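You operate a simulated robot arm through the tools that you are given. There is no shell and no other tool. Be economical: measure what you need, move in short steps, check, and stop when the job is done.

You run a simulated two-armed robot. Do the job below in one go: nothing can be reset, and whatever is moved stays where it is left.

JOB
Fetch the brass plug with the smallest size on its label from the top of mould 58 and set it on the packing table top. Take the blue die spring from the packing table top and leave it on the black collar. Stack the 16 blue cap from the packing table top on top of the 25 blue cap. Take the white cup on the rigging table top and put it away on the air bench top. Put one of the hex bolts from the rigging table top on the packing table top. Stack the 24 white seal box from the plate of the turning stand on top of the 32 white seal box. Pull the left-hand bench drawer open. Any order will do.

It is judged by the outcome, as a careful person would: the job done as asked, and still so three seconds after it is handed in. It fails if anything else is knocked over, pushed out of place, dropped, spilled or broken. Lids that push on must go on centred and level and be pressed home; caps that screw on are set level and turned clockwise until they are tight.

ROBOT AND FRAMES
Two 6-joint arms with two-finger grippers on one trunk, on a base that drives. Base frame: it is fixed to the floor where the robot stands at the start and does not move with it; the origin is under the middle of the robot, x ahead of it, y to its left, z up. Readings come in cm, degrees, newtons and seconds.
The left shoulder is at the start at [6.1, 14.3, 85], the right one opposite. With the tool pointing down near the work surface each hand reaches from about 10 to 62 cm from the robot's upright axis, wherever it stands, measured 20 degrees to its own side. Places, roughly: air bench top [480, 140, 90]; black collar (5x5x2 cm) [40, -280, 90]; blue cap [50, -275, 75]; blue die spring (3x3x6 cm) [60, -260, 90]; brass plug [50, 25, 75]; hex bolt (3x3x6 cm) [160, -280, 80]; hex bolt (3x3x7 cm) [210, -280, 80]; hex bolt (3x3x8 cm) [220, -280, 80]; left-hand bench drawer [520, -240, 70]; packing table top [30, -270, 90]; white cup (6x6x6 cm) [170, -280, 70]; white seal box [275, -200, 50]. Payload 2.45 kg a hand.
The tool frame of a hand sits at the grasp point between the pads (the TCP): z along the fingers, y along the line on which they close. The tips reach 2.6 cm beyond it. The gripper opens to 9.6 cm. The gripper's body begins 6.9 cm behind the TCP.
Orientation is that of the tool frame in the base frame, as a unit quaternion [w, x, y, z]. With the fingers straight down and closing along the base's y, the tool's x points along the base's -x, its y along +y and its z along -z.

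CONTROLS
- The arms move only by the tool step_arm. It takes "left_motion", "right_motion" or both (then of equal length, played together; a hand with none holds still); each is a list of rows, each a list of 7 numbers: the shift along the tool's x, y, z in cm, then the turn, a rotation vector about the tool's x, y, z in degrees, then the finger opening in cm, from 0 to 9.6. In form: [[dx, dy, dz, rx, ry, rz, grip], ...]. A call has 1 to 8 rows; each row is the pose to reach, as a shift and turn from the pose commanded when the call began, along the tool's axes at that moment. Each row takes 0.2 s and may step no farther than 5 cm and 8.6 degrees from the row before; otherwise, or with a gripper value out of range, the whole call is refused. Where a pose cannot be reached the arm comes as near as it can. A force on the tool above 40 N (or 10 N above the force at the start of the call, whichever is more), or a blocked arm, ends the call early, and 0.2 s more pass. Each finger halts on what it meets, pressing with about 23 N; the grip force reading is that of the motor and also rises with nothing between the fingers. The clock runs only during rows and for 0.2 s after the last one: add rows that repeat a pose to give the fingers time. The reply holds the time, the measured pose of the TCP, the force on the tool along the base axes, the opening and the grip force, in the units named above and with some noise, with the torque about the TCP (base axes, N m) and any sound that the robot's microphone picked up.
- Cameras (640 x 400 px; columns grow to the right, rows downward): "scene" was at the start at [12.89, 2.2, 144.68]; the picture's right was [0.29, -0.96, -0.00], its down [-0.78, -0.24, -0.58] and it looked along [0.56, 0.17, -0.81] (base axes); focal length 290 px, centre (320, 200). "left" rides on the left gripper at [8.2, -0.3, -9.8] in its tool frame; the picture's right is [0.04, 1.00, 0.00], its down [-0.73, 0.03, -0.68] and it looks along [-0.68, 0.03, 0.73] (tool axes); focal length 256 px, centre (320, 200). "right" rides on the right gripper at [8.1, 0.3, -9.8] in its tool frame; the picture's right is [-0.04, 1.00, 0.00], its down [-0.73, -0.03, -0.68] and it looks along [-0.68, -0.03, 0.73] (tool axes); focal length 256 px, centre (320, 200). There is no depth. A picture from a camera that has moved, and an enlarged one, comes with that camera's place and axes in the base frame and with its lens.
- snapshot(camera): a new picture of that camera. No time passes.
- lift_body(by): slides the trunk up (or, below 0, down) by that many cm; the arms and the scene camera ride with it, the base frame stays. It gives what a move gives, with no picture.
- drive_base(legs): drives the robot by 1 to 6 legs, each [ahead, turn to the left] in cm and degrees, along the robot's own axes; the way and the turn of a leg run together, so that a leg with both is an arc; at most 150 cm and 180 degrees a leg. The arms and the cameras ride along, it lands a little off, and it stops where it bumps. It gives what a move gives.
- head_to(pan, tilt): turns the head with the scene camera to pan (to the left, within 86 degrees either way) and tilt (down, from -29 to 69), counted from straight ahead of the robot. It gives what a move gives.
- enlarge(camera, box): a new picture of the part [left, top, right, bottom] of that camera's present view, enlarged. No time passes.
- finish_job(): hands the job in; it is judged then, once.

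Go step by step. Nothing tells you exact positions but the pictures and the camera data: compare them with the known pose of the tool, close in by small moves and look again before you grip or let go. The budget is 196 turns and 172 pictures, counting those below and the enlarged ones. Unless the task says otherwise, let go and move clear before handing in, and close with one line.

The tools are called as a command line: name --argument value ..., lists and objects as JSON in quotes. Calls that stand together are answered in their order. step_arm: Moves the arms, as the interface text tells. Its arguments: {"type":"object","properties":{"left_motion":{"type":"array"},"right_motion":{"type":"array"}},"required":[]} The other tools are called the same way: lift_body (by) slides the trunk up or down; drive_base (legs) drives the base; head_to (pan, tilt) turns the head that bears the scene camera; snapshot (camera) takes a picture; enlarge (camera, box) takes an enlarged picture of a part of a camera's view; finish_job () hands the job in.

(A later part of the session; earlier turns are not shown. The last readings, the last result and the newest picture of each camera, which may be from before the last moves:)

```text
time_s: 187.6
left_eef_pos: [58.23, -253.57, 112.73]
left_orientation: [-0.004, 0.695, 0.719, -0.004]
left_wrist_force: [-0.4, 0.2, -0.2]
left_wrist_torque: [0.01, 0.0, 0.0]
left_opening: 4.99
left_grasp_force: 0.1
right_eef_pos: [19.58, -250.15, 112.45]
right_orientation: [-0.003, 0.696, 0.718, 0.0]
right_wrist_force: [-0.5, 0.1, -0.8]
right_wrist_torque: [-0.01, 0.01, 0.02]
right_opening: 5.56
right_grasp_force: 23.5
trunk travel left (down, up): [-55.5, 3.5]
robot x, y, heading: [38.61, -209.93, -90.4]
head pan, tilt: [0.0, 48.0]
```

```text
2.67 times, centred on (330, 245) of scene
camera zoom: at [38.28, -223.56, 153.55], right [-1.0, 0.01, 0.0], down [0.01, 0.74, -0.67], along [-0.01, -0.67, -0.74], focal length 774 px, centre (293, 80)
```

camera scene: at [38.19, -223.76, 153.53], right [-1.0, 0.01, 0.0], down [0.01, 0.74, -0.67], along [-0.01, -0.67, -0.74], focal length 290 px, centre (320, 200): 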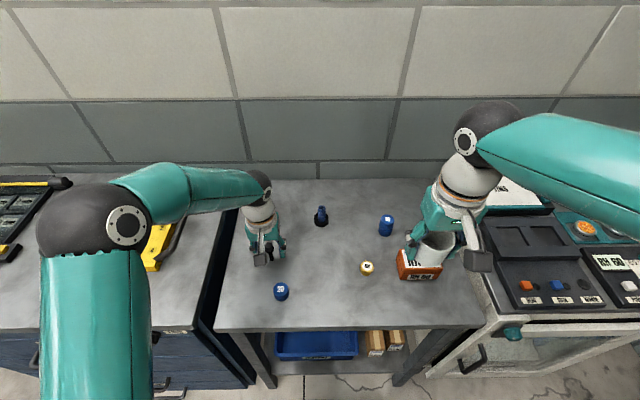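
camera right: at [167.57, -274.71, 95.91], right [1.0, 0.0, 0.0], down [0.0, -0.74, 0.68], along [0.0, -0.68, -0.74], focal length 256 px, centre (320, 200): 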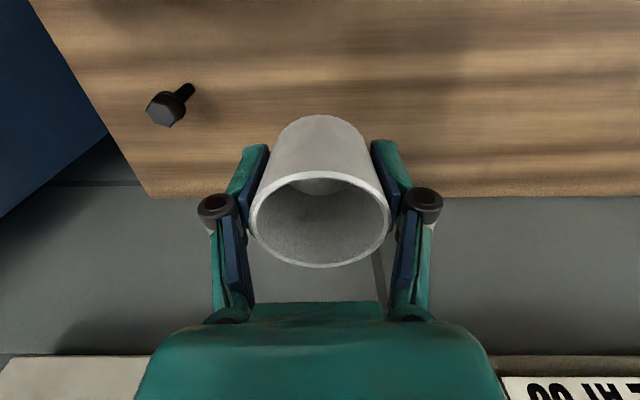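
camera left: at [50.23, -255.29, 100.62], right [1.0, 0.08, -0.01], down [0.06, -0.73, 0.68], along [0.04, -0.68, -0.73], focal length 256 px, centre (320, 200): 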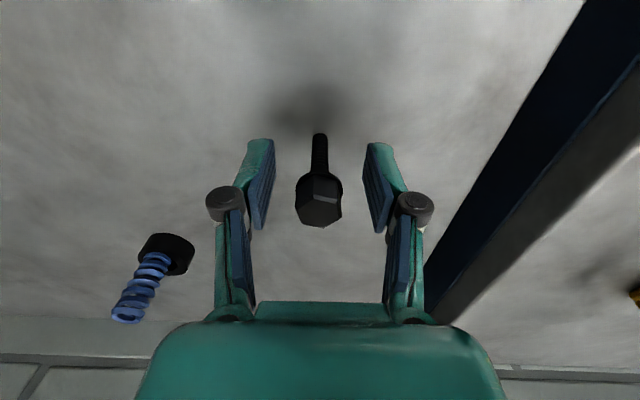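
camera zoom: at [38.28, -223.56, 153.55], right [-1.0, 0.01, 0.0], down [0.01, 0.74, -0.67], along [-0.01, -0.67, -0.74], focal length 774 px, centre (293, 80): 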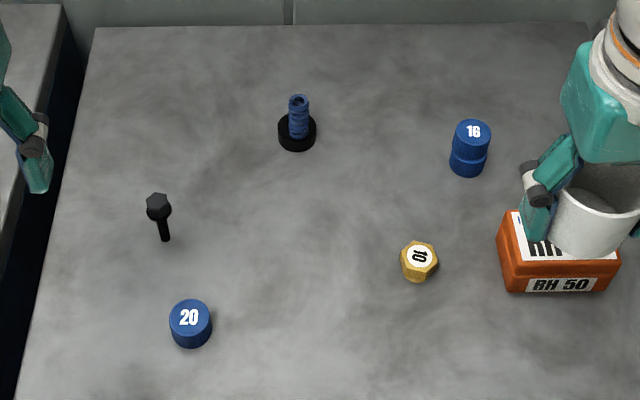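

All is well at the packing table. Next the turning stand near [275, -200]: backing off and driving east.

drive_base --legs '[[-22, 0], [0, 42], [0, 42]]'

drive_base --legs '[[60, 6], [85, 0]]'

head_to --pan 0 --tilt 45

snapshot --camera "scene"

```text
time_s: 193.5
left_eef_pos: [85.87, -175.7, 112.63]
left_orientation: [-0.001, 0.062, 0.998, -0.006]
left_wrist_force: [0.2, 0.9, 0.1]
left_wrist_torque: [-0.05, -0.01, -0.01]
left_opening: 4.99
left_grasp_force: 0.1
right_eef_pos: [76.29, -213.24, 112.43]
right_orientation: [-0.004, 0.064, 0.998, -0.003]
right_wrist_force: [-0.3, 0.5, 0.7]
right_wrist_torque: [-0.05, 0.05, -0.01]
right_opening: 5.58
right_grasp_force: 22.5
trunk travel left (down, up): [-55.5, 3.5]
robot x, y, heading: [38.19, -193.66, -7.8]
head pan, tilt: [0.0, 48.0]
stopped in leg 3: the robot was blocked; the commanded pose is now the measured one
```

```text
time_s: 201.0
left_eef_pos: [225.36, -175.6, 112.76]
left_orientation: [0.0, -0.004, 1.0, -0.005]
left_wrist_force: [0.0, 0.0, 0.2]
left_wrist_torque: [0.02, 0.03, -0.02]
left_opening: 4.98
left_grasp_force: 0.0
right_eef_pos: [220.87, -214.15, 112.55]
right_orientation: [-0.004, -0.002, 1.0, -0.001]
right_wrist_force: [0.5, -0.6, -0.6]
right_wrist_torque: [0.03, 0.05, -0.03]
right_opening: 5.61
right_grasp_force: 22.9
trunk travel left (down, up): [-55.5, 3.5]
robot x, y, heading: [180.68, -198.9, -0.0]
head pan, tilt: [0.0, 48.0]
```

```text
time_s: 201.7
left_eef_pos: [225.36, -175.66, 112.81]
left_orientation: [0.0, -0.004, 1.0, -0.005]
left_wrist_force: [0.0, 0.1, 0.3]
left_wrist_torque: [-0.03, -0.01, 0.01]
left_opening: 5.0
left_grasp_force: 0.0
right_eef_pos: [220.87, -214.15, 112.56]
right_orientation: [-0.004, -0.002, 1.0, -0.002]
right_wrist_force: [-0.1, 0.0, 0.0]
right_wrist_torque: [-0.02, 0.01, 0.04]
right_opening: 5.6
right_grasp_force: 22.8
trunk travel left (down, up): [-55.5, 3.5]
robot x, y, heading: [180.76, -199.42, -0.1]
head pan, tilt: [0.0, 45.0]
```

```text
55 pictures are left
camera scene: at [194.67, -199.41, 153.94], right [0.0, -1.0, 0.0], down [-0.71, 0.0, -0.71], along [0.71, 0.0, -0.71], focal length 290 px, centre (320, 200)
```

scene: 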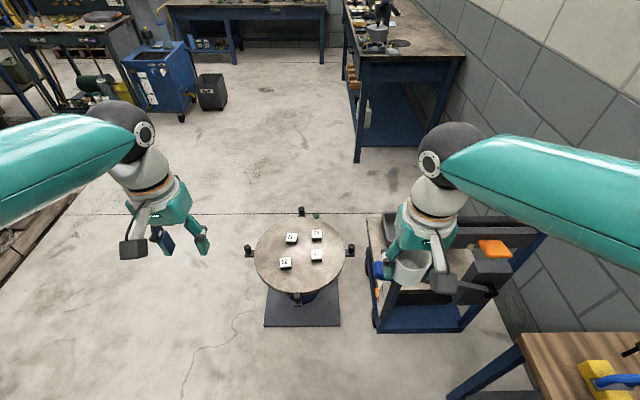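

Four white boxes are on the round plate. Enlarging to read the labels.

enlarge --camera "scene" --box '[240, 200, 368, 280]'

```text
5.00 times, centred on (304, 240) of scene
camera zoom: at [194.67, -199.41, 153.94], right [0.0, -1.0, 0.0], down [-0.71, 0.0, -0.71], along [0.71, 0.0, -0.71], focal length 1451 px, centre (400, 0)
```

zoom: 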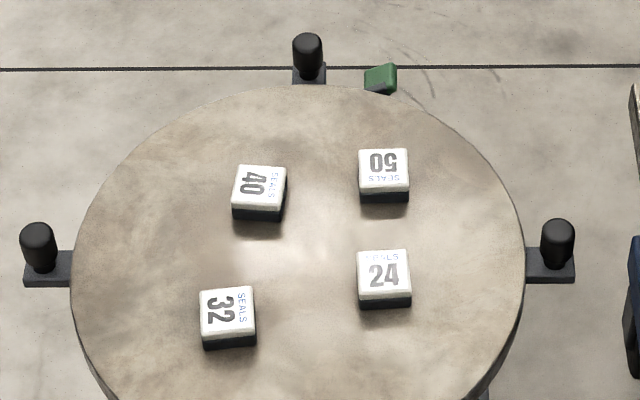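

Labels: 32 (near-left), 24 (near-right), 40, 50. To keep my right arm away from the cart I'll approach from the north-west, heading about -30°.

drive_base --legs '[[0, 35.5], [50.5, 0], [0, -33], [0, -32.5]]'

head_to --pan 0 --tilt 55

snapshot --camera "scene"

```text
time_s: 210.1
left_eef_pos: [271.99, -172.14, 112.82]
left_orientation: [-0.002, 0.258, 0.966, -0.005]
left_wrist_force: [0.2, -0.5, 0.1]
left_wrist_torque: [0.01, -0.02, 0.0]
left_opening: 4.99
left_grasp_force: 0.1
right_eef_pos: [248.83, -203.18, 112.47]
right_orientation: [-0.004, 0.259, 0.966, 0.0]
right_wrist_force: [-0.3, -0.5, -0.6]
right_wrist_torque: [0.04, -0.02, 0.01]
right_opening: 5.58
right_grasp_force: 22.8
trunk travel left (down, up): [-55.5, 3.5]
robot x, y, heading: [223.22, -166.81, -30.3]
head pan, tilt: [0.0, 45.0]
```

```text
time_s: 210.8
left_eef_pos: [272.07, -171.98, 112.91]
left_orientation: [-0.002, 0.256, 0.967, -0.005]
left_wrist_force: [-0.7, 0.3, 0.3]
left_wrist_torque: [-0.06, 0.01, 0.06]
left_opening: 4.99
left_grasp_force: 0.1
right_eef_pos: [248.77, -202.94, 112.58]
right_orientation: [-0.003, 0.259, 0.966, -0.002]
right_wrist_force: [-0.4, -0.6, -0.3]
right_wrist_torque: [0.01, 0.02, -0.01]
right_opening: 5.59
right_grasp_force: 22.7
trunk travel left (down, up): [-55.5, 3.5]
robot x, y, heading: [223.92, -166.58, -30.1]
head pan, tilt: [0.0, 55.0]
```

```text
53 pictures are left
camera scene: at [234.84, -173.01, 152.61], right [-0.5, -0.87, 0.0], down [-0.71, 0.41, -0.57], along [0.5, -0.29, -0.82], focal length 290 px, centre (320, 200)
```

scene: 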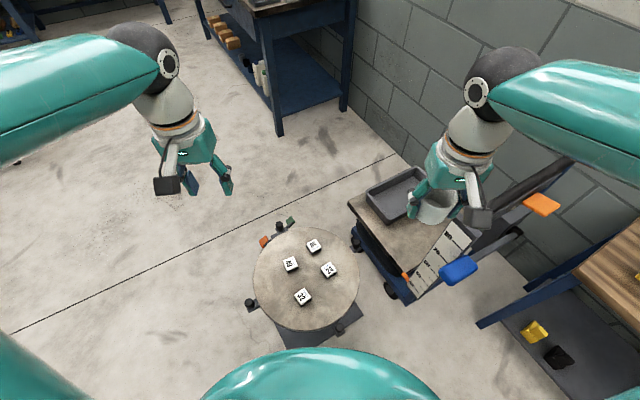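

Good standpoint. Enlarging to measure the boxes.

enlarge --camera "scene" --box '[240, 230, 368, 310]'

```text
5.00 times, centred on (304, 270) of scene
camera zoom: at [234.84, -173.01, 152.61], right [-0.5, -0.87, 0.0], down [-0.71, 0.41, -0.57], along [0.5, -0.29, -0.82], focal length 1451 px, centre (400, -150)
```

zoom: 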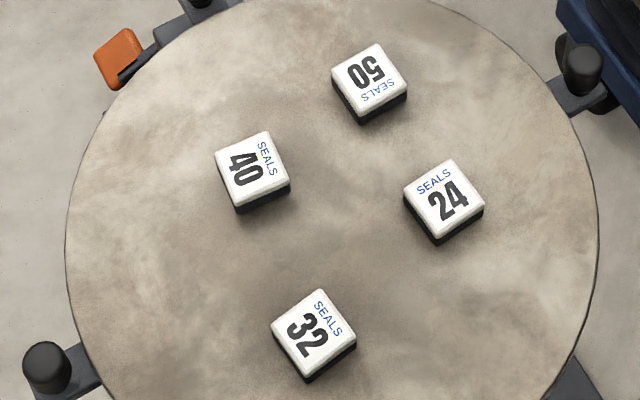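

Box 24's top is at about [270.5, -197.8, 44.7] and box 32's at [266.4, -184, 44.5], both nearly square to the base axes. I'll raise the right hand, lower the trunk and turn the left hand +33°.

step_arm --right_motion '[[0, 0, -3, 0, 0, 0, 4.5], [0, 0, -6, 0, 0, 0, 4.5], [0, 1, -9, 0, 0, 0, 4.5], [0, 2, -12, 0, 0, 0, 4.5], [0, 2, -12, 0, 0, 0, 4.5]]' --left_motion '[[1, -2, 0, 0, 0, -7, 6], [2, -4, 0, 0, 0, -14, 7], [3, -7, 0, 0, 0, -21, 7.5], [4, -10, 0, 0, 0, -28, 7.5], [5, -13, 0, 0, 0, -33.5, 7.5]]'

lift_body --by -24

snapshot --camera "left"

snapshot --camera "scene"

```text
time_s: 212.0
left_eef_pos: [261.0, -180.93, 113.1]
left_orientation: [-0.002, -0.032, 0.999, -0.004]
left_wrist_force: [0.5, 0.7, -0.2]
left_wrist_torque: [0.04, 0.02, 0.0]
left_opening: 7.49
left_grasp_force: 0.1
right_eef_pos: [250.06, -201.44, 124.73]
right_orientation: [-0.004, 0.26, 0.966, -0.001]
right_wrist_force: [-0.8, 0.3, -0.6]
right_wrist_torque: [0.01, 0.0, 0.04]
right_opening: 5.61
right_grasp_force: 22.9
trunk travel left (down, up): [-55.5, 3.5]
robot x, y, heading: [223.47, -166.62, -30.0]
head pan, tilt: [0.0, 55.0]
```

```text
time_s: 214.5
left_eef_pos: [261.14, -180.75, 89.23]
left_orientation: [-0.002, -0.031, 0.999, -0.005]
left_wrist_force: [-0.2, -0.1, 0.4]
left_wrist_torque: [-0.01, -0.01, -0.02]
left_opening: 7.48
left_grasp_force: 0.0
right_eef_pos: [250.04, -201.33, 100.54]
right_orientation: [-0.004, 0.26, 0.966, 0.0]
right_wrist_force: [-0.2, 0.0, -0.7]
right_wrist_torque: [-0.01, 0.02, 0.01]
right_opening: 5.59
right_grasp_force: 23.3
trunk travel left (down, up): [-31.5, 27.5]
robot x, y, heading: [223.39, -166.54, -29.9]
head pan, tilt: [0.0, 55.0]
```

```text
51 pictures are left
camera left: at [253.02, -181.5, 99.05], right [-0.1, 0.99, -0.01], down [0.73, 0.08, 0.67], along [0.67, 0.06, -0.74], focal length 256 px, centre (320, 200)
```

left: 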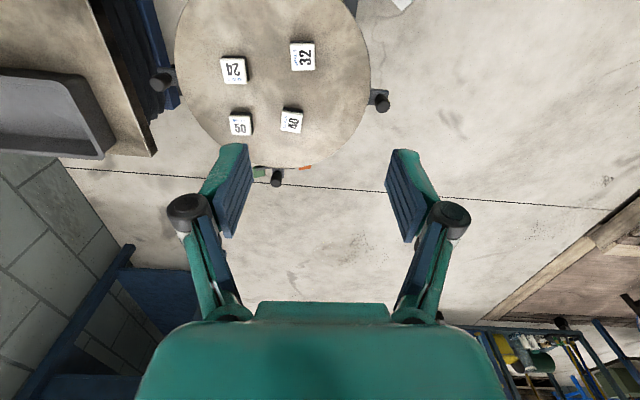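

```text
50 pictures are left
camera scene: at [234.81, -173.06, 128.61], right [-0.5, -0.87, 0.0], down [-0.71, 0.41, -0.57], along [0.5, -0.29, -0.82], focal length 290 px, centre (320, 200)
```

scene: 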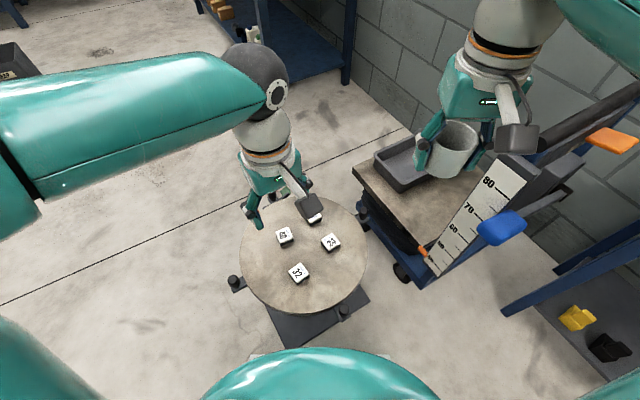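

Moving the left hand over box 24.

step_arm --left_motion '[[-1, -2.2, 3.9, 0, 0, 0, 7.5], [-2, -4.3, 7.8, 0, 0, 0, 7.5], [-3, -6.5, 11.7, 0, 0, 0, 7.5], [-4, -8.7, 15.6, 0, 0, 0, 7.5], [-5, -10.8, 19.5, 0, 0, 0, 7.5], [-6, -13, 23.4, 0, 0, 0, 7.5], [-7, -15.2, 27.2, 0, 0, 0, 7.5], [-8.1, -17.3, 31, 0, 0, 0, 7.5]]'

snapshot --camera "left"

```text
time_s: 216.3
left_eef_pos: [270.02, -197.96, 58.2]
left_orientation: [-0.004, -0.032, 0.999, -0.004]
left_wrist_force: [-0.3, -0.5, 0.9]
left_wrist_torque: [-0.02, 0.03, 0.01]
left_opening: 7.48
left_grasp_force: 0.2
right_eef_pos: [250.05, -201.36, 100.59]
right_orientation: [-0.004, 0.26, 0.966, -0.001]
right_wrist_force: [-1.0, 0.5, -0.4]
right_wrist_torque: [0.0, 0.0, 0.01]
right_opening: 5.59
right_grasp_force: 22.9
trunk travel left (down, up): [-31.5, 27.5]
robot x, y, heading: [223.5, -166.36, -30.1]
head pan, tilt: [0.0, 55.0]
```

```text
49 pictures are left
camera left: at [261.91, -198.67, 68.02], right [-0.1, 0.99, -0.01], down [0.73, 0.08, 0.67], along [0.67, 0.06, -0.74], focal length 256 px, centre (320, 200)
```

left: 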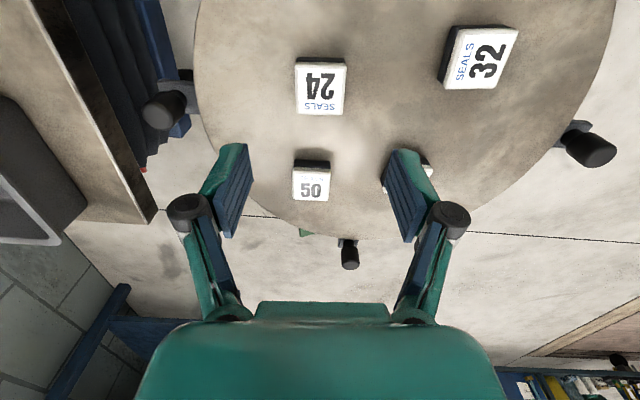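

Right above box 24 and square to it. Descending.

step_arm --left_motion '[[0, 0, 4.5, 0, 0, 0, 7.2], [0, 0, 9, 0, 0, 0, 7.2], [0, 0, 12, 0, 0, 0, 7.2], [0, 0, 13.6, 0, 0, 0, 7.2], [0, 0, 13.6, 0, 0, 0, 7.2]]'

snapshot --camera "left"

```text
time_s: 217.5
left_eef_pos: [269.99, -197.91, 44.65]
left_orientation: [-0.003, -0.032, 0.999, -0.004]
left_wrist_force: [-1.2, 0.4, -0.4]
left_wrist_torque: [-0.01, 0.0, 0.03]
left_opening: 7.23
left_grasp_force: 0.1
right_eef_pos: [249.98, -201.34, 100.57]
right_orientation: [-0.004, 0.26, 0.966, -0.001]
right_wrist_force: [0.3, 0.2, -0.5]
right_wrist_torque: [0.01, 0.02, 0.05]
right_opening: 5.58
right_grasp_force: 23.1
trunk travel left (down, up): [-31.5, 27.5]
robot x, y, heading: [223.77, -166.81, -30.1]
head pan, tilt: [0.0, 55.0]
```

```text
48 pictures are left
camera left: at [261.93, -198.71, 54.45], right [-0.1, 0.99, -0.01], down [0.73, 0.08, 0.67], along [0.67, 0.06, -0.74], focal length 256 px, centre (320, 200)
```

left: 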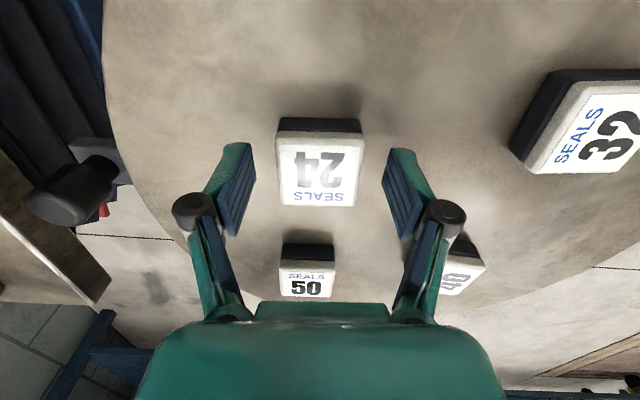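

Box top is near z≈43.5 and the plate ≈41.4, so I'll lower just 0.3 more and close.

step_arm --left_motion '[[0, 0, 0.3, 0, 0, 0, 6.4], [0, 0, 0.3, 0, 0, 0, 5.6], [0, 0, 0.3, 0, 0, 0, 4.8], [0, 0, 0.3, 0, 0, 0, 4.2], [0, 0, 0.3, 0, 0, 0, 3.6], [0, 0, 0.3, 0, 0, 0, 3.2]]'

step_arm --left_motion '[[0, 0, -0.4, 0, 0, 0, 3.2], [0, 0, -1, 0, 0, 0, 3.2], [0, 0, -2, 0, 0, 0, 3.2], [0, 0, -4, 0, 0, 0, 3.2], [0, 0, -7, 0, 0, 0, 3.2]]'

snapshot --camera "left"

```text
time_s: 218.9
left_eef_pos: [270.03, -197.83, 44.25]
left_orientation: [-0.004, -0.032, 0.999, -0.005]
left_wrist_force: [-0.4, -0.2, 0.3]
left_wrist_torque: [0.0, -0.04, 0.03]
left_opening: 4.72
left_grasp_force: 22.5
right_eef_pos: [250.05, -201.42, 100.6]
right_orientation: [-0.003, 0.26, 0.966, -0.002]
right_wrist_force: [0.3, 0.2, -0.6]
right_wrist_torque: [-0.02, 0.0, -0.02]
right_opening: 5.59
right_grasp_force: 23.1
trunk travel left (down, up): [-31.5, 27.5]
robot x, y, heading: [223.72, -166.33, -30.2]
head pan, tilt: [0.0, 55.0]
```

```text
time_s: 220.1
left_eef_pos: [270.04, -197.78, 51.31]
left_orientation: [-0.003, -0.031, 0.999, -0.004]
left_wrist_force: [0.1, 0.8, -0.4]
left_wrist_torque: [-0.01, -0.02, -0.04]
left_opening: 4.71
left_grasp_force: 23.3
right_eef_pos: [249.97, -201.43, 100.7]
right_orientation: [-0.003, 0.26, 0.966, -0.001]
right_wrist_force: [0.2, 0.1, -0.4]
right_wrist_torque: [0.03, -0.01, -0.01]
right_opening: 5.57
right_grasp_force: 23.5
trunk travel left (down, up): [-31.5, 27.5]
robot x, y, heading: [223.43, -166.43, -30.4]
head pan, tilt: [0.0, 55.0]
```

```text
47 pictures are left
camera left: at [261.93, -198.56, 61.17], right [-0.1, 0.99, -0.01], down [0.73, 0.08, 0.67], along [0.67, 0.06, -0.74], focal length 256 px, centre (320, 200)
```

left: 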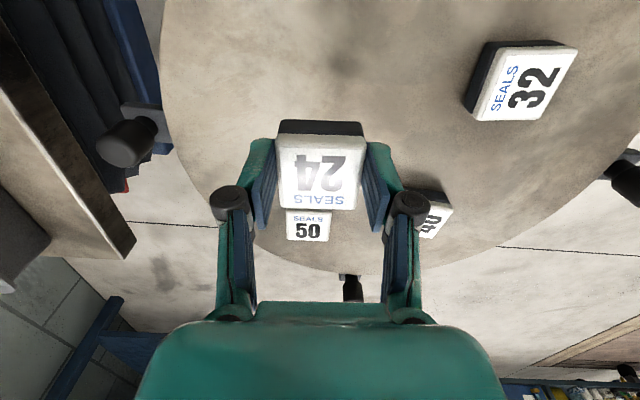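

Box 24 held (4.7 cm). Raising and moving over box 32.

step_arm --left_motion '[[0.3, 2, -3, 0, 0, 0, 3.2], [1.1, 5.5, -5, 0, 0, 0, 3.2], [2, 9.7, -5, 0, 0, 0, 3.2], [2.94, 13.9, -5, 0, 0, 0, 3.2], [2.94, 13.9, -5, 0, 0, 0, 3.2]]'

snapshot --camera "left"

```text
time_s: 221.3
left_eef_pos: [266.16, -184.11, 56.33]
left_orientation: [-0.002, -0.031, 1.0, -0.005]
left_wrist_force: [1.0, 1.0, -0.5]
left_wrist_torque: [-0.06, 0.03, 0.0]
left_opening: 4.71
left_grasp_force: 23.5
right_eef_pos: [249.98, -201.53, 100.55]
right_orientation: [-0.004, 0.259, 0.966, -0.001]
right_wrist_force: [-0.8, 1.1, 0.1]
right_wrist_torque: [-0.02, -0.05, -0.01]
right_opening: 5.59
right_grasp_force: 22.6
trunk travel left (down, up): [-31.5, 27.5]
robot x, y, heading: [223.74, -166.8, -30.1]
head pan, tilt: [0.0, 55.0]
```

```text
46 pictures are left
camera left: at [258.19, -184.86, 66.25], right [-0.1, 0.99, -0.01], down [0.73, 0.08, 0.67], along [0.67, 0.06, -0.74], focal length 256 px, centre (320, 200)
```

left: 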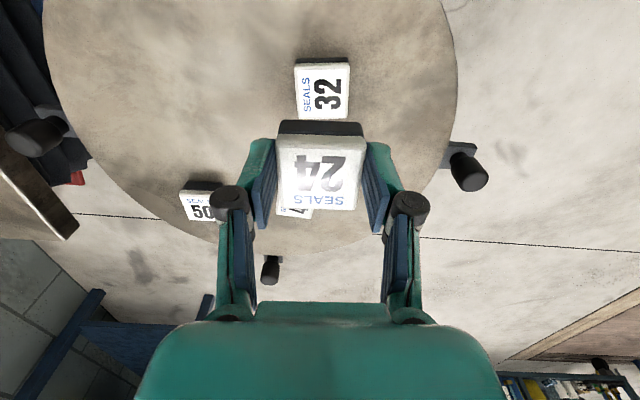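

Directly above 32 and aligned. Descending close.

step_arm --left_motion '[[0, 0, 3.5, 0, 0, 0, 3.2], [0, 0, 6.5, 0, 0, 0, 3.2], [0, 0, 8.6, 0, 0, 0, 3.2], [0, 0, 8.9, 0, 0, 0, 3.2]]'

snapshot --camera "left"

```text
time_s: 222.3
left_eef_pos: [266.26, -184.18, 47.48]
left_orientation: [-0.002, -0.032, 0.999, -0.005]
left_wrist_force: [0.4, -0.2, -0.1]
left_wrist_torque: [0.0, 0.0, 0.0]
left_opening: 4.72
left_grasp_force: 23.1
right_eef_pos: [250.11, -201.37, 100.53]
right_orientation: [-0.004, 0.259, 0.966, -0.001]
right_wrist_force: [1.0, 0.9, 0.2]
right_wrist_torque: [0.03, -0.04, -0.01]
right_opening: 5.56
right_grasp_force: 23.5
trunk travel left (down, up): [-31.5, 27.5]
robot x, y, heading: [223.74, -166.28, -29.9]
head pan, tilt: [0.0, 55.0]
```

```text
45 pictures are left
camera left: at [258.17, -184.95, 57.27], right [-0.1, 0.99, -0.01], down [0.73, 0.08, 0.67], along [0.67, 0.06, -0.74], focal length 256 px, centre (320, 200)
```

left: 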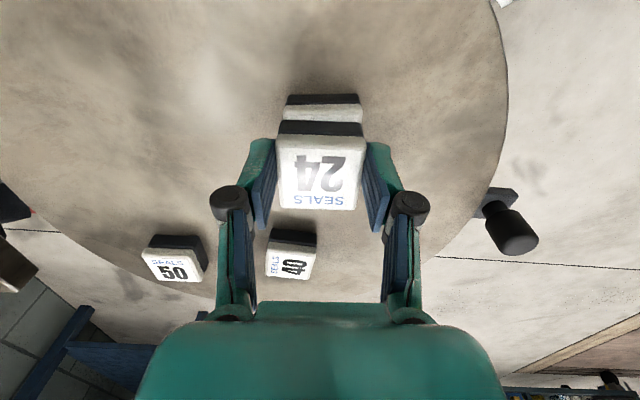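

Well lined up. Lowering in small steps to contact.

step_arm --left_motion '[[0, 0, 0.3, 0, 0, 0, 3.2], [0, 0, 0.6, 0, 0, 0, 3.2], [0, 0, 0.85, 0, 0, 0, 3.2], [0, 0, 1.1, 0, 0, 0, 3.2], [0, 0, 1.3, 0, 0, 0, 3.2]]'

enlarge --camera "left" --box '[240, 70, 400, 170]'

```text
time_s: 223.5
left_eef_pos: [266.3, -184.29, 46.29]
left_orientation: [-0.002, -0.032, 0.999, -0.005]
left_wrist_force: [1.1, 3.3, 21.3]
left_wrist_torque: [0.15, -0.04, -0.01]
left_opening: 4.73
left_grasp_force: 22.9
right_eef_pos: [249.97, -201.34, 100.67]
right_orientation: [-0.002, 0.259, 0.966, -0.001]
right_wrist_force: [-0.8, -0.1, -0.6]
right_wrist_torque: [0.01, 0.04, -0.01]
right_opening: 5.59
right_grasp_force: 22.9
trunk travel left (down, up): [-31.5, 27.5]
robot x, y, heading: [223.34, -166.31, -30.1]
head pan, tilt: [0.0, 55.0]
```

```text
4.00 times, centred on (320, 120) of left
camera zoom: at [258.17, -184.99, 56.07], right [-0.1, 0.99, -0.01], down [0.73, 0.08, 0.68], along [0.67, 0.06, -0.74], focal length 1024 px, centre (320, 520)
```

zoom: 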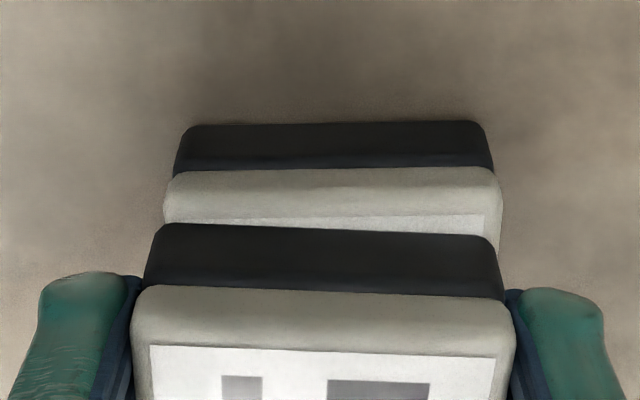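

24 sits flat on 32 (within a few mm). Releasing and withdrawing.

step_arm --left_motion '[[0, 0, -0.25, 0, 0, 0, 4.2], [0, 0, -0.25, 0, 0, 0, 4.9], [0, 0, -0.25, 0, 0, 0, 5.6], [0, 0, -0.25, 0, 0, 0, 6.6], [0, 0, -0.8, 0, 0, 0, 6.8], [0, 0, -2.5, 0, 0, 0, 6.8], [0, 0, -6, 0, 0, 0, 6.8], [0, 0, -10.5, 0, 0, 0, 6.8]]'

snapshot --camera "left"

```text
time_s: 225.3
left_eef_pos: [266.28, -183.96, 56.61]
left_orientation: [-0.003, -0.032, 0.999, -0.005]
left_wrist_force: [0.2, -0.1, 0.7]
left_wrist_torque: [0.03, -0.01, 0.01]
left_opening: 6.8
left_grasp_force: 0.0
right_eef_pos: [249.95, -201.33, 100.58]
right_orientation: [-0.004, 0.26, 0.966, -0.001]
right_wrist_force: [-0.1, 0.2, 0.7]
right_wrist_torque: [0.03, 0.0, -0.02]
right_opening: 5.59
right_grasp_force: 23.0
trunk travel left (down, up): [-31.5, 27.5]
robot x, y, heading: [223.3, -166.4, -30.2]
head pan, tilt: [0.0, 55.0]
```

```text
43 pictures are left
camera left: at [258.13, -184.76, 66.44], right [-0.1, 0.99, -0.01], down [0.73, 0.08, 0.67], along [0.67, 0.06, -0.74], focal length 256 px, centre (320, 200)
```

left: 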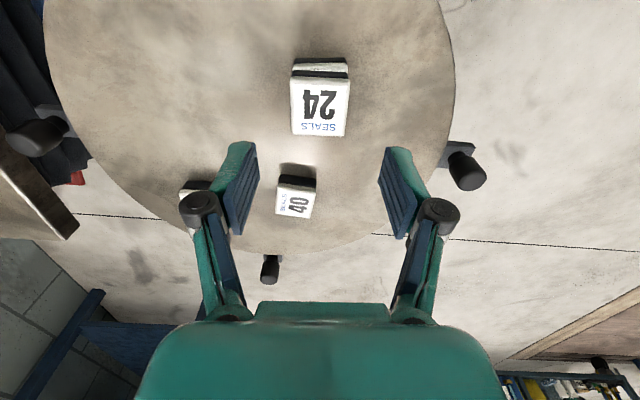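

Boxes stacked. I'll raise the hand and trunk, back off slightly, and look east toward the bench with the drawer.

step_arm --left_motion '[[0, 0, -4.5, 0, 0, 4, 6], [0, 0, -9, 0, 0, 12, 6], [0, 0, -13.5, 0, 0, 20, 6], [0, 0, -18, 0, 0, 28, 6], [1, 0, -22, 0, 0, 33.5, 6], [3, 0, -26, 0, 0, 33.5, 6]]'

lift_body --by 16

drive_base --legs '[[-20, 0], [0, 30]]'

head_to --pan -8 --tilt 18

snapshot --camera "scene"

```text
time_s: 226.7
left_eef_pos: [263.31, -184.09, 82.54]
left_orientation: [-0.001, 0.259, 0.966, -0.006]
left_wrist_force: [-0.3, 0.2, 0.5]
left_wrist_torque: [0.01, 0.0, -0.02]
left_opening: 6.01
left_grasp_force: 0.1
right_eef_pos: [250.03, -201.46, 100.48]
right_orientation: [-0.003, 0.26, 0.966, 0.0]
right_wrist_force: [-0.7, 0.5, -0.7]
right_wrist_torque: [0.03, -0.01, 0.01]
right_opening: 5.58
right_grasp_force: 22.5
trunk travel left (down, up): [-31.5, 27.5]
robot x, y, heading: [223.52, -166.55, -29.9]
head pan, tilt: [0.0, 55.0]
```

```text
time_s: 228.5
left_eef_pos: [263.45, -184.05, 98.64]
left_orientation: [0.0, 0.258, 0.966, -0.005]
left_wrist_force: [-0.1, -0.1, 0.2]
left_wrist_torque: [-0.02, -0.01, 0.0]
left_opening: 6.0
left_grasp_force: 0.2
right_eef_pos: [249.98, -201.47, 116.64]
right_orientation: [-0.004, 0.259, 0.966, 0.0]
right_wrist_force: [-0.3, 0.2, 0.2]
right_wrist_torque: [-0.03, 0.0, 0.01]
right_opening: 5.59
right_grasp_force: 23.2
trunk travel left (down, up): [-47.5, 11.5]
robot x, y, heading: [223.37, -166.91, -30.4]
head pan, tilt: [0.0, 55.0]
```

```text
time_s: 231.8
left_eef_pos: [249.51, -151.33, 98.46]
left_orientation: [0.001, -0.005, 1.0, -0.005]
left_wrist_force: [1.0, 0.9, 0.8]
left_wrist_torque: [0.02, 0.02, -0.01]
left_opening: 5.98
left_grasp_force: 0.0
right_eef_pos: [246.74, -173.0, 116.62]
right_orientation: [-0.003, -0.003, 1.0, -0.001]
right_wrist_force: [1.3, -0.2, -0.5]
right_wrist_torque: [-0.01, 0.02, 0.0]
right_opening: 5.59
right_grasp_force: 23.2
trunk travel left (down, up): [-47.5, 11.5]
robot x, y, heading: [206.38, -158.55, 0.2]
head pan, tilt: [0.0, 55.0]
```

```text
time_s: 232.8
left_eef_pos: [249.55, -151.34, 98.51]
left_orientation: [0.0, -0.006, 1.0, -0.005]
left_wrist_force: [-0.3, 0.7, -0.2]
left_wrist_torque: [0.02, 0.02, -0.02]
left_opening: 5.99
left_grasp_force: 0.1
right_eef_pos: [246.78, -172.97, 116.64]
right_orientation: [-0.003, -0.003, 1.0, -0.001]
right_wrist_force: [0.0, 0.0, -0.2]
right_wrist_torque: [0.01, -0.02, 0.03]
right_opening: 5.58
right_grasp_force: 22.7
trunk travel left (down, up): [-47.5, 11.5]
robot x, y, heading: [206.18, -158.59, 0.2]
head pan, tilt: [-8.0, 18.0]
```

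```text
42 pictures are left
camera scene: at [221.34, -159.69, 150.13], right [-0.13, -0.99, 0.0], down [-0.31, 0.04, -0.95], along [0.94, -0.13, -0.31], focal length 290 px, centre (320, 200)
```

scene: 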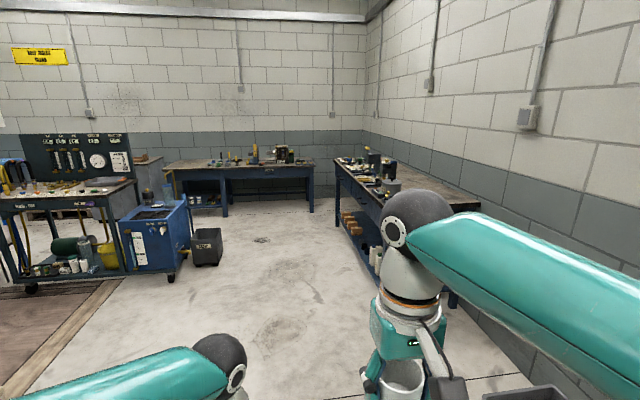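

The bench with the drawer is along the right-hand (south) wall, its far end near x=520. I'll pass north of the stand and drive there.

drive_base --legs '[[0, 35], [62, 0], [0, -35], [125, 0], [115, 0]]'

head_to --pan -70 --tilt 30

snapshot --camera "scene"

```text
time_s: 249.9
left_eef_pos: [500.07, -107.92, 98.54]
left_orientation: [-0.001, -0.032, 0.999, -0.005]
left_wrist_force: [0.2, -0.3, 0.6]
left_wrist_torque: [0.0, -0.04, -0.04]
left_opening: 5.97
left_grasp_force: 0.1
right_eef_pos: [498.59, -129.79, 116.75]
right_orientation: [-0.004, -0.029, 1.0, 0.0]
right_wrist_force: [0.4, -0.7, 0.4]
right_wrist_torque: [0.08, 0.0, -0.03]
right_opening: 5.57
right_grasp_force: 22.6
trunk travel left (down, up): [-47.5, 11.5]
robot x, y, heading: [457.3, -118.03, 8.9]
head pan, tilt: [-8.0, 18.0]
stopped in leg 5: the robot was blocked; the commanded pose is now the measured one
```

```text
time_s: 251.2
left_eef_pos: [499.99, -107.71, 98.61]
left_orientation: [-0.001, -0.034, 0.999, -0.006]
left_wrist_force: [0.0, -0.3, 0.4]
left_wrist_torque: [-0.03, 0.01, 0.03]
left_opening: 5.99
left_grasp_force: 0.1
right_eef_pos: [498.54, -129.55, 116.73]
right_orientation: [-0.004, -0.032, 0.999, -0.001]
right_wrist_force: [-0.1, -0.1, 0.0]
right_wrist_torque: [-0.02, 0.02, 0.03]
right_opening: 5.6
right_grasp_force: 22.9
trunk travel left (down, up): [-47.5, 11.5]
robot x, y, heading: [457.02, -117.98, 8.9]
head pan, tilt: [-70.0, 30.0]
```

```text
41 pictures are left
camera scene: at [467.45, -125.06, 148.21], right [-0.87, -0.49, 0.0], down [-0.24, 0.44, -0.87], along [0.42, -0.76, -0.5], focal length 290 px, centre (320, 200)
```

scene: 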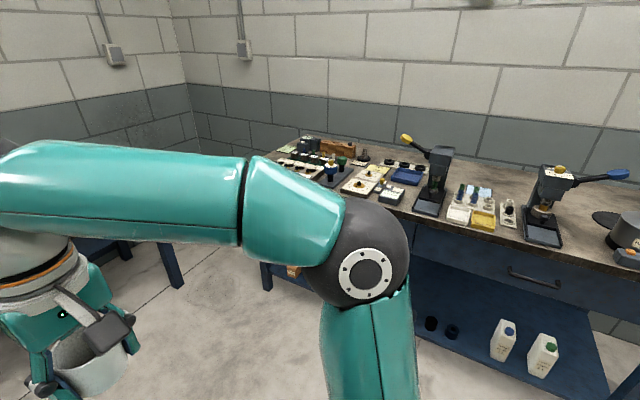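

A drawer handle near x≈437 is visible; the left-hand one (x≈520) is hidden by my arm. First I'll check what's blocking ahead.

head_to --pan 15 --tilt 45

snapshot --camera "scene"

```text
time_s: 252.8
left_eef_pos: [500.02, -107.66, 98.46]
left_orientation: [-0.001, -0.034, 0.999, -0.005]
left_wrist_force: [0.1, 0.4, -0.8]
left_wrist_torque: [-0.01, 0.01, 0.02]
left_opening: 6.0
left_grasp_force: 0.1
right_eef_pos: [498.43, -129.5, 116.7]
right_orientation: [-0.004, -0.031, 0.999, -0.002]
right_wrist_force: [-0.1, 0.1, 0.1]
right_wrist_torque: [-0.02, 0.0, 0.0]
right_opening: 5.57
right_grasp_force: 22.6
trunk travel left (down, up): [-47.5, 11.5]
robot x, y, heading: [457.19, -117.78, 9.0]
head pan, tilt: [15.0, 45.0]
```

```text
40 pictures are left
camera scene: at [470.47, -113.86, 145.95], right [0.41, -0.91, 0.0], down [-0.65, -0.29, -0.71], along [0.65, 0.29, -0.71], focal length 290 px, centre (320, 200)
```

scene: 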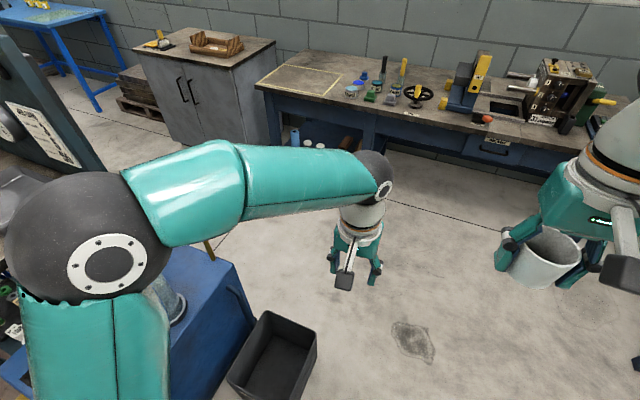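

The black floor bin was beside my left front corner (it does not look shifted). I'll back off and go around to face the bench near x≈503.

drive_base --legs '[[-15, 0], [0, -28], [0, -28], [85, 0], [0, -41]]'

head_to --pan 0 --tilt 45

snapshot --camera "scene"

```text
time_s: 263.7
left_eef_pos: [507.26, -226.55, 98.63]
left_orientation: [-0.004, 0.721, 0.693, -0.003]
left_wrist_force: [-1.0, -0.4, -0.4]
left_wrist_torque: [0.01, -0.01, 0.0]
left_opening: 6.01
left_grasp_force: 0.0
right_eef_pos: [485.71, -222.66, 116.71]
right_orientation: [-0.004, 0.724, 0.69, 0.001]
right_wrist_force: [0.1, -0.6, -1.1]
right_wrist_torque: [0.03, 0.01, -0.03]
right_opening: 5.54
right_grasp_force: 23.7
trunk travel left (down, up): [-47.5, 11.5]
robot x, y, heading: [503.76, -182.63, -86.9]
head pan, tilt: [15.0, 45.0]
```

```text
time_s: 264.5
left_eef_pos: [507.34, -226.69, 98.62]
left_orientation: [-0.005, 0.722, 0.692, -0.003]
left_wrist_force: [0.0, -0.2, -0.5]
left_wrist_torque: [0.02, 0.01, -0.01]
left_opening: 6.0
left_grasp_force: 0.0
right_eef_pos: [485.85, -222.59, 116.75]
right_orientation: [-0.003, 0.723, 0.69, 0.0]
right_wrist_force: [0.8, 0.8, -0.9]
right_wrist_torque: [-0.03, 0.02, 0.0]
right_opening: 5.53
right_grasp_force: 23.3
trunk travel left (down, up): [-47.5, 11.5]
robot x, y, heading: [504.22, -182.69, -87.2]
head pan, tilt: [0.0, 45.0]
```

```text
39 pictures are left
camera scene: at [504.72, -196.89, 145.95], right [-1.0, -0.05, 0.0], down [-0.04, 0.71, -0.71], along [0.04, -0.71, -0.71], focal length 290 px, centre (320, 200)
```

scene: 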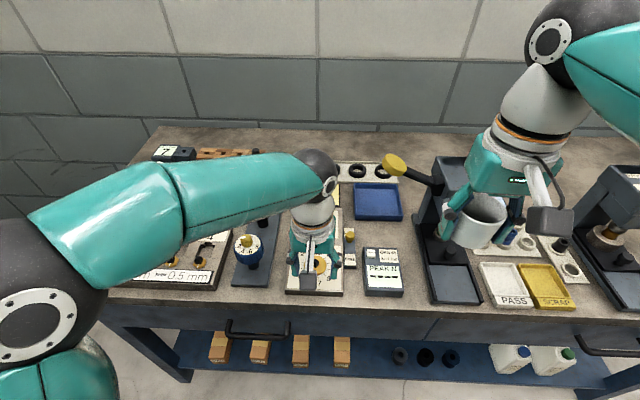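

The left-hand drawer's bar handle is at about [521, -223, 76.5], under the bench edge. I need the hand horizontal with fingers closing vertically on the bar; I'll back up 22 cm and reorient the left hand.

drive_base --legs '[[-22, -2.8]]'

step_arm --left_motion '[[0, 2, 0, 0, -8, 0, 5], [0, 4, 0, 0, -16, 0, 5], [0, 6, 0, 0, -24, 0, 5], [0, 8, 0, 0, -32, 0, 5], [0, 10, 0, 0, -40, 0, 5], [0, 12, 0, 0, -48, 0, 5], [0, 13, 0, 0, -56, 0, 5], [0, 13, 0, 0, -64, 0, 5]]'

step_arm --left_motion '[[0, 0, 0, 0, 0, 8, 5], [0, 0, 0, 0, 0, 16, 5], [0, 0, 0, 0, 0, 24, 5], [0, 0, 0, 0, 0, 32, 5], [0, 0, 0, 0, 0, 40, 5], [0, 0, 0, 0, 0, 48, 5], [0, 0, 0, 0, 0, 56, 5], [0, 0, 0, 0, 0, 64, 5]]'

step_arm --left_motion '[[0, 0, 0, 0, 0, 8, 5], [0, 0, 0, 0, 0, 16, 5], [0, 0, 0, 0, 0, 26, 5]]'

snapshot --camera "scene"

```text
time_s: 266.2
left_eef_pos: [504.45, -204.12, 98.75]
left_orientation: [-0.004, 0.739, 0.674, -0.004]
left_wrist_force: [0.7, 0.3, 1.0]
left_wrist_torque: [-0.05, 0.05, -0.01]
left_opening: 5.98
left_grasp_force: 0.0
right_eef_pos: [483.11, -198.85, 116.79]
right_orientation: [-0.002, 0.742, 0.671, 0.0]
right_wrist_force: [-0.5, 0.4, -0.2]
right_wrist_torque: [-0.02, -0.01, -0.01]
right_opening: 5.51
right_grasp_force: 23.1
trunk travel left (down, up): [-47.5, 11.5]
robot x, y, heading: [503.36, -160.17, -89.9]
head pan, tilt: [0.0, 45.0]
```

```text
time_s: 268.0
left_eef_pos: [516.67, -208.68, 100.06]
left_orientation: [0.353, 0.625, 0.574, -0.394]
left_wrist_force: [0.9, 0.3, 0.4]
left_wrist_torque: [0.01, -0.01, -0.03]
left_opening: 4.99
left_grasp_force: 0.1
left hand out of reach, approached as far as the arm can: row 7, 8
right_eef_pos: [483.17, -199.12, 116.84]
right_orientation: [-0.004, 0.741, 0.671, 0.002]
right_wrist_force: [0.2, 0.2, -0.2]
right_wrist_torque: [0.05, -0.03, 0.01]
right_opening: 5.53
right_grasp_force: 22.8
trunk travel left (down, up): [-47.5, 11.5]
robot x, y, heading: [503.2, -160.22, -89.7]
head pan, tilt: [0.0, 45.0]
```

```text
time_s: 269.8
left_eef_pos: [516.85, -208.69, 100.01]
left_orientation: [0.509, 0.834, 0.154, -0.146]
left_wrist_force: [0.2, 0.0, -0.2]
left_wrist_torque: [-0.01, 0.02, -0.04]
left_opening: 5.01
left_grasp_force: 0.1
right_eef_pos: [483.18, -199.13, 116.83]
right_orientation: [-0.004, 0.741, 0.671, 0.001]
right_wrist_force: [-0.3, -0.1, -0.2]
right_wrist_torque: [-0.01, 0.01, 0.02]
right_opening: 5.53
right_grasp_force: 22.8
trunk travel left (down, up): [-47.5, 11.5]
robot x, y, heading: [503.21, -160.24, -89.8]
head pan, tilt: [0.0, 45.0]
```

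```text
refused: row 3 steps farther than a row can; nothing moved
```

```text
38 pictures are left
camera scene: at [503.27, -174.37, 145.95], right [-1.0, 0.0, 0.0], down [0.0, 0.71, -0.71], along [0.0, -0.71, -0.71], focal length 290 px, centre (320, 200)
```

scene: 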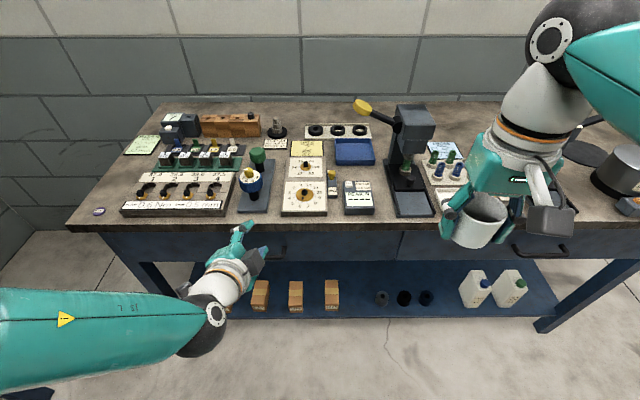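

The roll works; finishing the last 24° of roll and then looking at the handle.

step_arm --left_motion '[[0, 0, 0, 0, 0, 8, 6], [0, 0, 0, 0, 0, 16, 6], [0, 0, 0, 0, 0, 23, 6], [0, 0, 0, 0, 0, 23, 6]]'

snapshot --camera "left"

enlarge --camera "scene" --box '[160, 190, 320, 290]'

```text
time_s: 270.8
left_eef_pos: [516.8, -208.67, 100.07]
left_orientation: [0.528, 0.848, -0.016, -0.043]
left_wrist_force: [-0.8, 0.5, 0.5]
left_wrist_torque: [0.0, -0.01, 0.0]
left_opening: 6.0
left_grasp_force: 0.0
right_eef_pos: [483.18, -199.1, 116.74]
right_orientation: [-0.003, 0.741, 0.671, 0.001]
right_wrist_force: [0.7, -0.7, -0.9]
right_wrist_torque: [0.04, 0.05, 0.02]
right_opening: 5.52
right_grasp_force: 23.5
trunk travel left (down, up): [-47.5, 11.5]
robot x, y, heading: [503.28, -159.68, -90.1]
head pan, tilt: [0.0, 45.0]
```

```text
37 pictures are left
camera left: at [525.71, -200.28, 103.62], right [0.06, -0.44, 0.89], down [-0.67, 0.65, 0.37], along [-0.74, -0.62, -0.26], focal length 256 px, centre (320, 200)
```

left: 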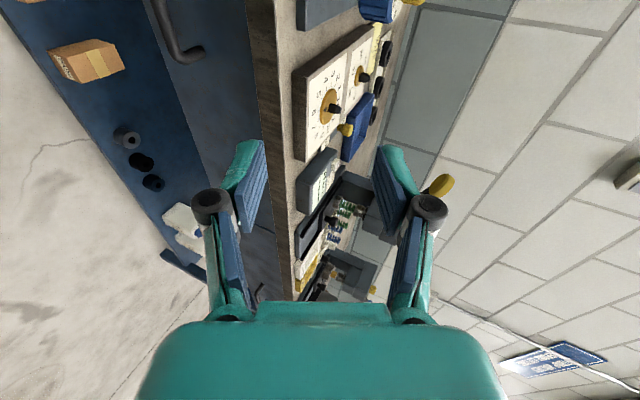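

```text
4.00 times, centred on (240, 240) of scene
camera zoom: at [503.27, -174.37, 145.95], right [-1.0, 0.0, 0.0], down [0.0, 0.71, -0.71], along [0.0, -0.71, -0.71], focal length 1161 px, centre (640, 40)
```

zoom: 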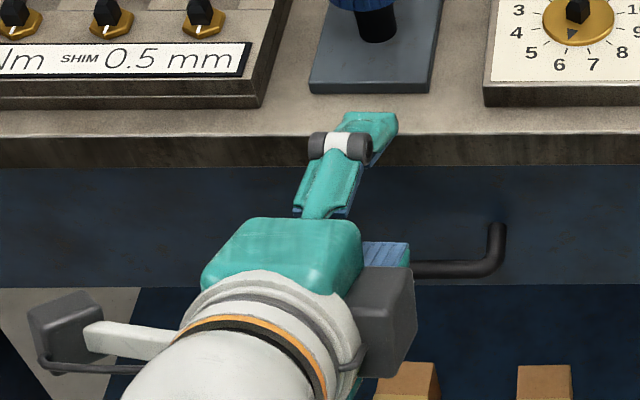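

The bar is at about y≈-222.3, z≈75.5, x 514–528. I'll lower the hand to a standoff in front of it.

step_arm --left_motion '[[0.9, -3.2, 2.7, 0, 0, 0, 5], [1.9, -6.4, 5.4, 0, 0, 0, 5], [2.8, -9.7, 8.1, 0, 0, 0, 5], [3.8, -12.9, 10.8, 0, 0, 0, 4.5], [4.7, -16.1, 13.5, 0, 0, 0, 4.5], [4.7, -16.1, 13.5, 0, 0, 0, 4.5]]'

snapshot --camera "left"

enlarge --camera "scene" --box '[160, 190, 320, 290]'

```text
time_s: 272.2
left_eef_pos: [513.83, -213.78, 81.96]
left_orientation: [0.523, 0.852, -0.004, -0.026]
left_wrist_force: [0.8, 1.1, 0.5]
left_wrist_torque: [0.01, 0.03, 0.02]
left_opening: 4.51
left_grasp_force: 0.0
left hand out of reach, approached as far as the arm can: row 1, 2, 3, 4, 5, 6
right_eef_pos: [483.2, -198.95, 116.86]
right_orientation: [-0.003, 0.741, 0.671, 0.001]
right_wrist_force: [0.7, -0.3, -0.3]
right_wrist_torque: [-0.03, -0.04, 0.01]
right_opening: 5.53
right_grasp_force: 22.7
trunk travel left (down, up): [-47.5, 11.5]
robot x, y, heading: [503.8, -160.4, -90.2]
head pan, tilt: [0.0, 45.0]
```

```text
35 pictures are left
camera left: at [522.45, -205.2, 85.7], right [0.06, -0.45, 0.89], down [-0.7, 0.62, 0.36], along [-0.71, -0.64, -0.28], focal length 256 px, centre (320, 200)
```

left: 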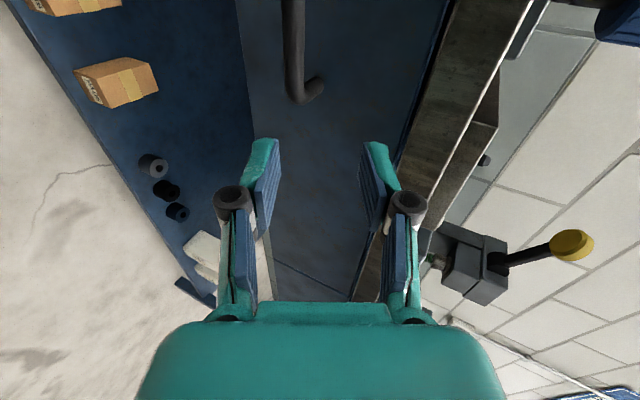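

```text
4.00 times, centred on (240, 240) of scene
camera zoom: at [503.24, -174.31, 145.96], right [-1.0, 0.0, 0.0], down [0.0, 0.71, -0.71], along [0.0, -0.71, -0.71], focal length 1161 px, centre (640, 40)
```

zoom: 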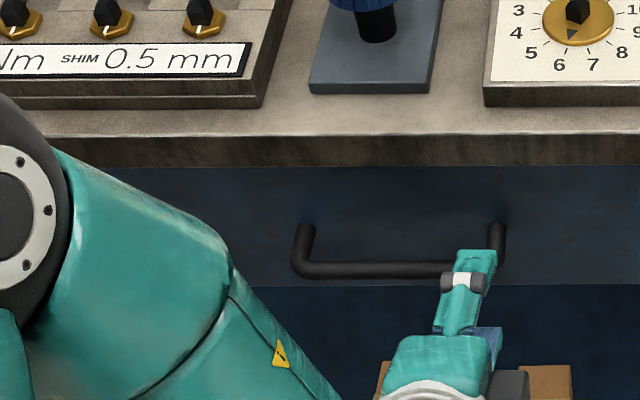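

The bar is confirmed at y≈-223.3, z≈75.6, centre x≈520.5. Moving toward it along a path farther out, where the arm has more room.

step_arm --left_motion '[[1.8, -0.4, 1.4, 0, 0, 0, 4.5], [3.6, -0.8, 2.8, 0, 0, 0, 4.5], [5.3, -1.2, 4, 0, 0, 0, 4.5], [5.3, -1.2, 4, 0, 0, 0, 4.5]]'

snapshot --camera "left"

```text
time_s: 273.2
left_eef_pos: [513.46, -217.33, 81.31]
left_orientation: [0.522, 0.852, -0.005, -0.026]
left_wrist_force: [0.5, -0.4, 0.0]
left_wrist_torque: [0.01, 0.01, 0.03]
left_opening: 4.48
left_grasp_force: 0.1
left hand out of reach, approached as far as the arm can: row 1, 2, 3, 4
right_eef_pos: [483.21, -199.14, 116.91]
right_orientation: [-0.003, 0.742, 0.671, 0.0]
right_wrist_force: [-0.7, -0.1, 0.4]
right_wrist_torque: [0.0, 0.03, 0.01]
right_opening: 5.52
right_grasp_force: 23.4
trunk travel left (down, up): [-47.5, 11.5]
robot x, y, heading: [503.4, -160.03, -89.8]
head pan, tilt: [0.0, 45.0]
```

```text
33 pictures are left
camera left: at [522.04, -208.81, 85.12], right [0.06, -0.46, 0.89], down [-0.7, 0.62, 0.36], along [-0.71, -0.64, -0.28], focal length 256 px, centre (320, 200)
```

left: 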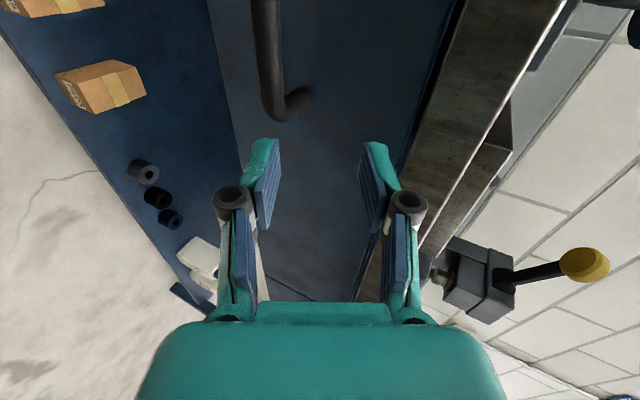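

x and height are limited, so I'll turn the base 5° left and lower the trunk 5 cm instead.

drive_base --legs '[[0, 5.5]]'

lift_body --by -5

snapshot --camera "left"

```text
time_s: 274.1
left_eef_pos: [518.78, -216.19, 81.45]
left_orientation: [0.521, 0.852, 0.038, 0.001]
left_wrist_force: [-0.3, -0.3, -0.7]
left_wrist_torque: [-0.02, 0.01, 0.02]
left_opening: 4.5
left_grasp_force: 0.0
right_eef_pos: [486.99, -200.89, 116.85]
right_orientation: [-0.003, 0.709, 0.705, 0.002]
right_wrist_force: [0.1, 0.2, -0.7]
right_wrist_torque: [0.03, 0.0, 0.01]
right_opening: 5.5
right_grasp_force: 22.9
trunk travel left (down, up): [-47.5, 11.5]
robot x, y, heading: [503.32, -160.29, -84.5]
head pan, tilt: [0.0, 45.0]
```

```text
time_s: 275.1
left_eef_pos: [518.76, -216.25, 76.49]
left_orientation: [0.522, 0.852, 0.037, 0.0]
left_wrist_force: [0.0, 0.2, 0.0]
left_wrist_torque: [-0.02, 0.02, 0.04]
left_opening: 4.49
left_grasp_force: 0.1
right_eef_pos: [486.96, -200.87, 111.86]
right_orientation: [-0.003, 0.708, 0.706, 0.0]
right_wrist_force: [-0.3, -0.3, -0.2]
right_wrist_torque: [-0.04, -0.01, 0.01]
right_opening: 5.53
right_grasp_force: 23.0
trunk travel left (down, up): [-42.5, 16.5]
robot x, y, heading: [503.08, -160.55, -84.3]
head pan, tilt: [0.0, 45.0]
```

```text
32 pictures are left
camera left: at [526.48, -206.78, 80.25], right [0.1, -0.45, 0.89], down [-0.76, 0.54, 0.36], along [-0.65, -0.71, -0.28], focal length 256 px, centre (320, 200)
```

left: 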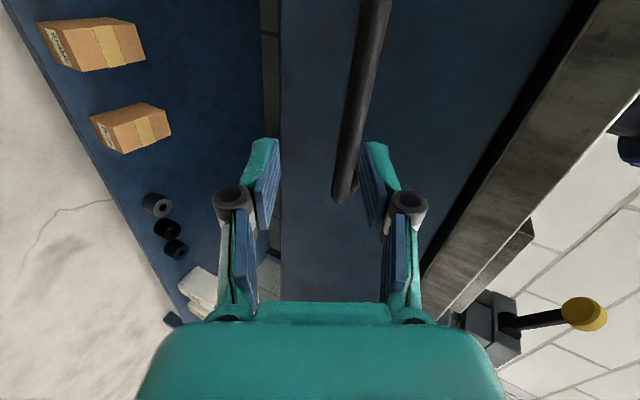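

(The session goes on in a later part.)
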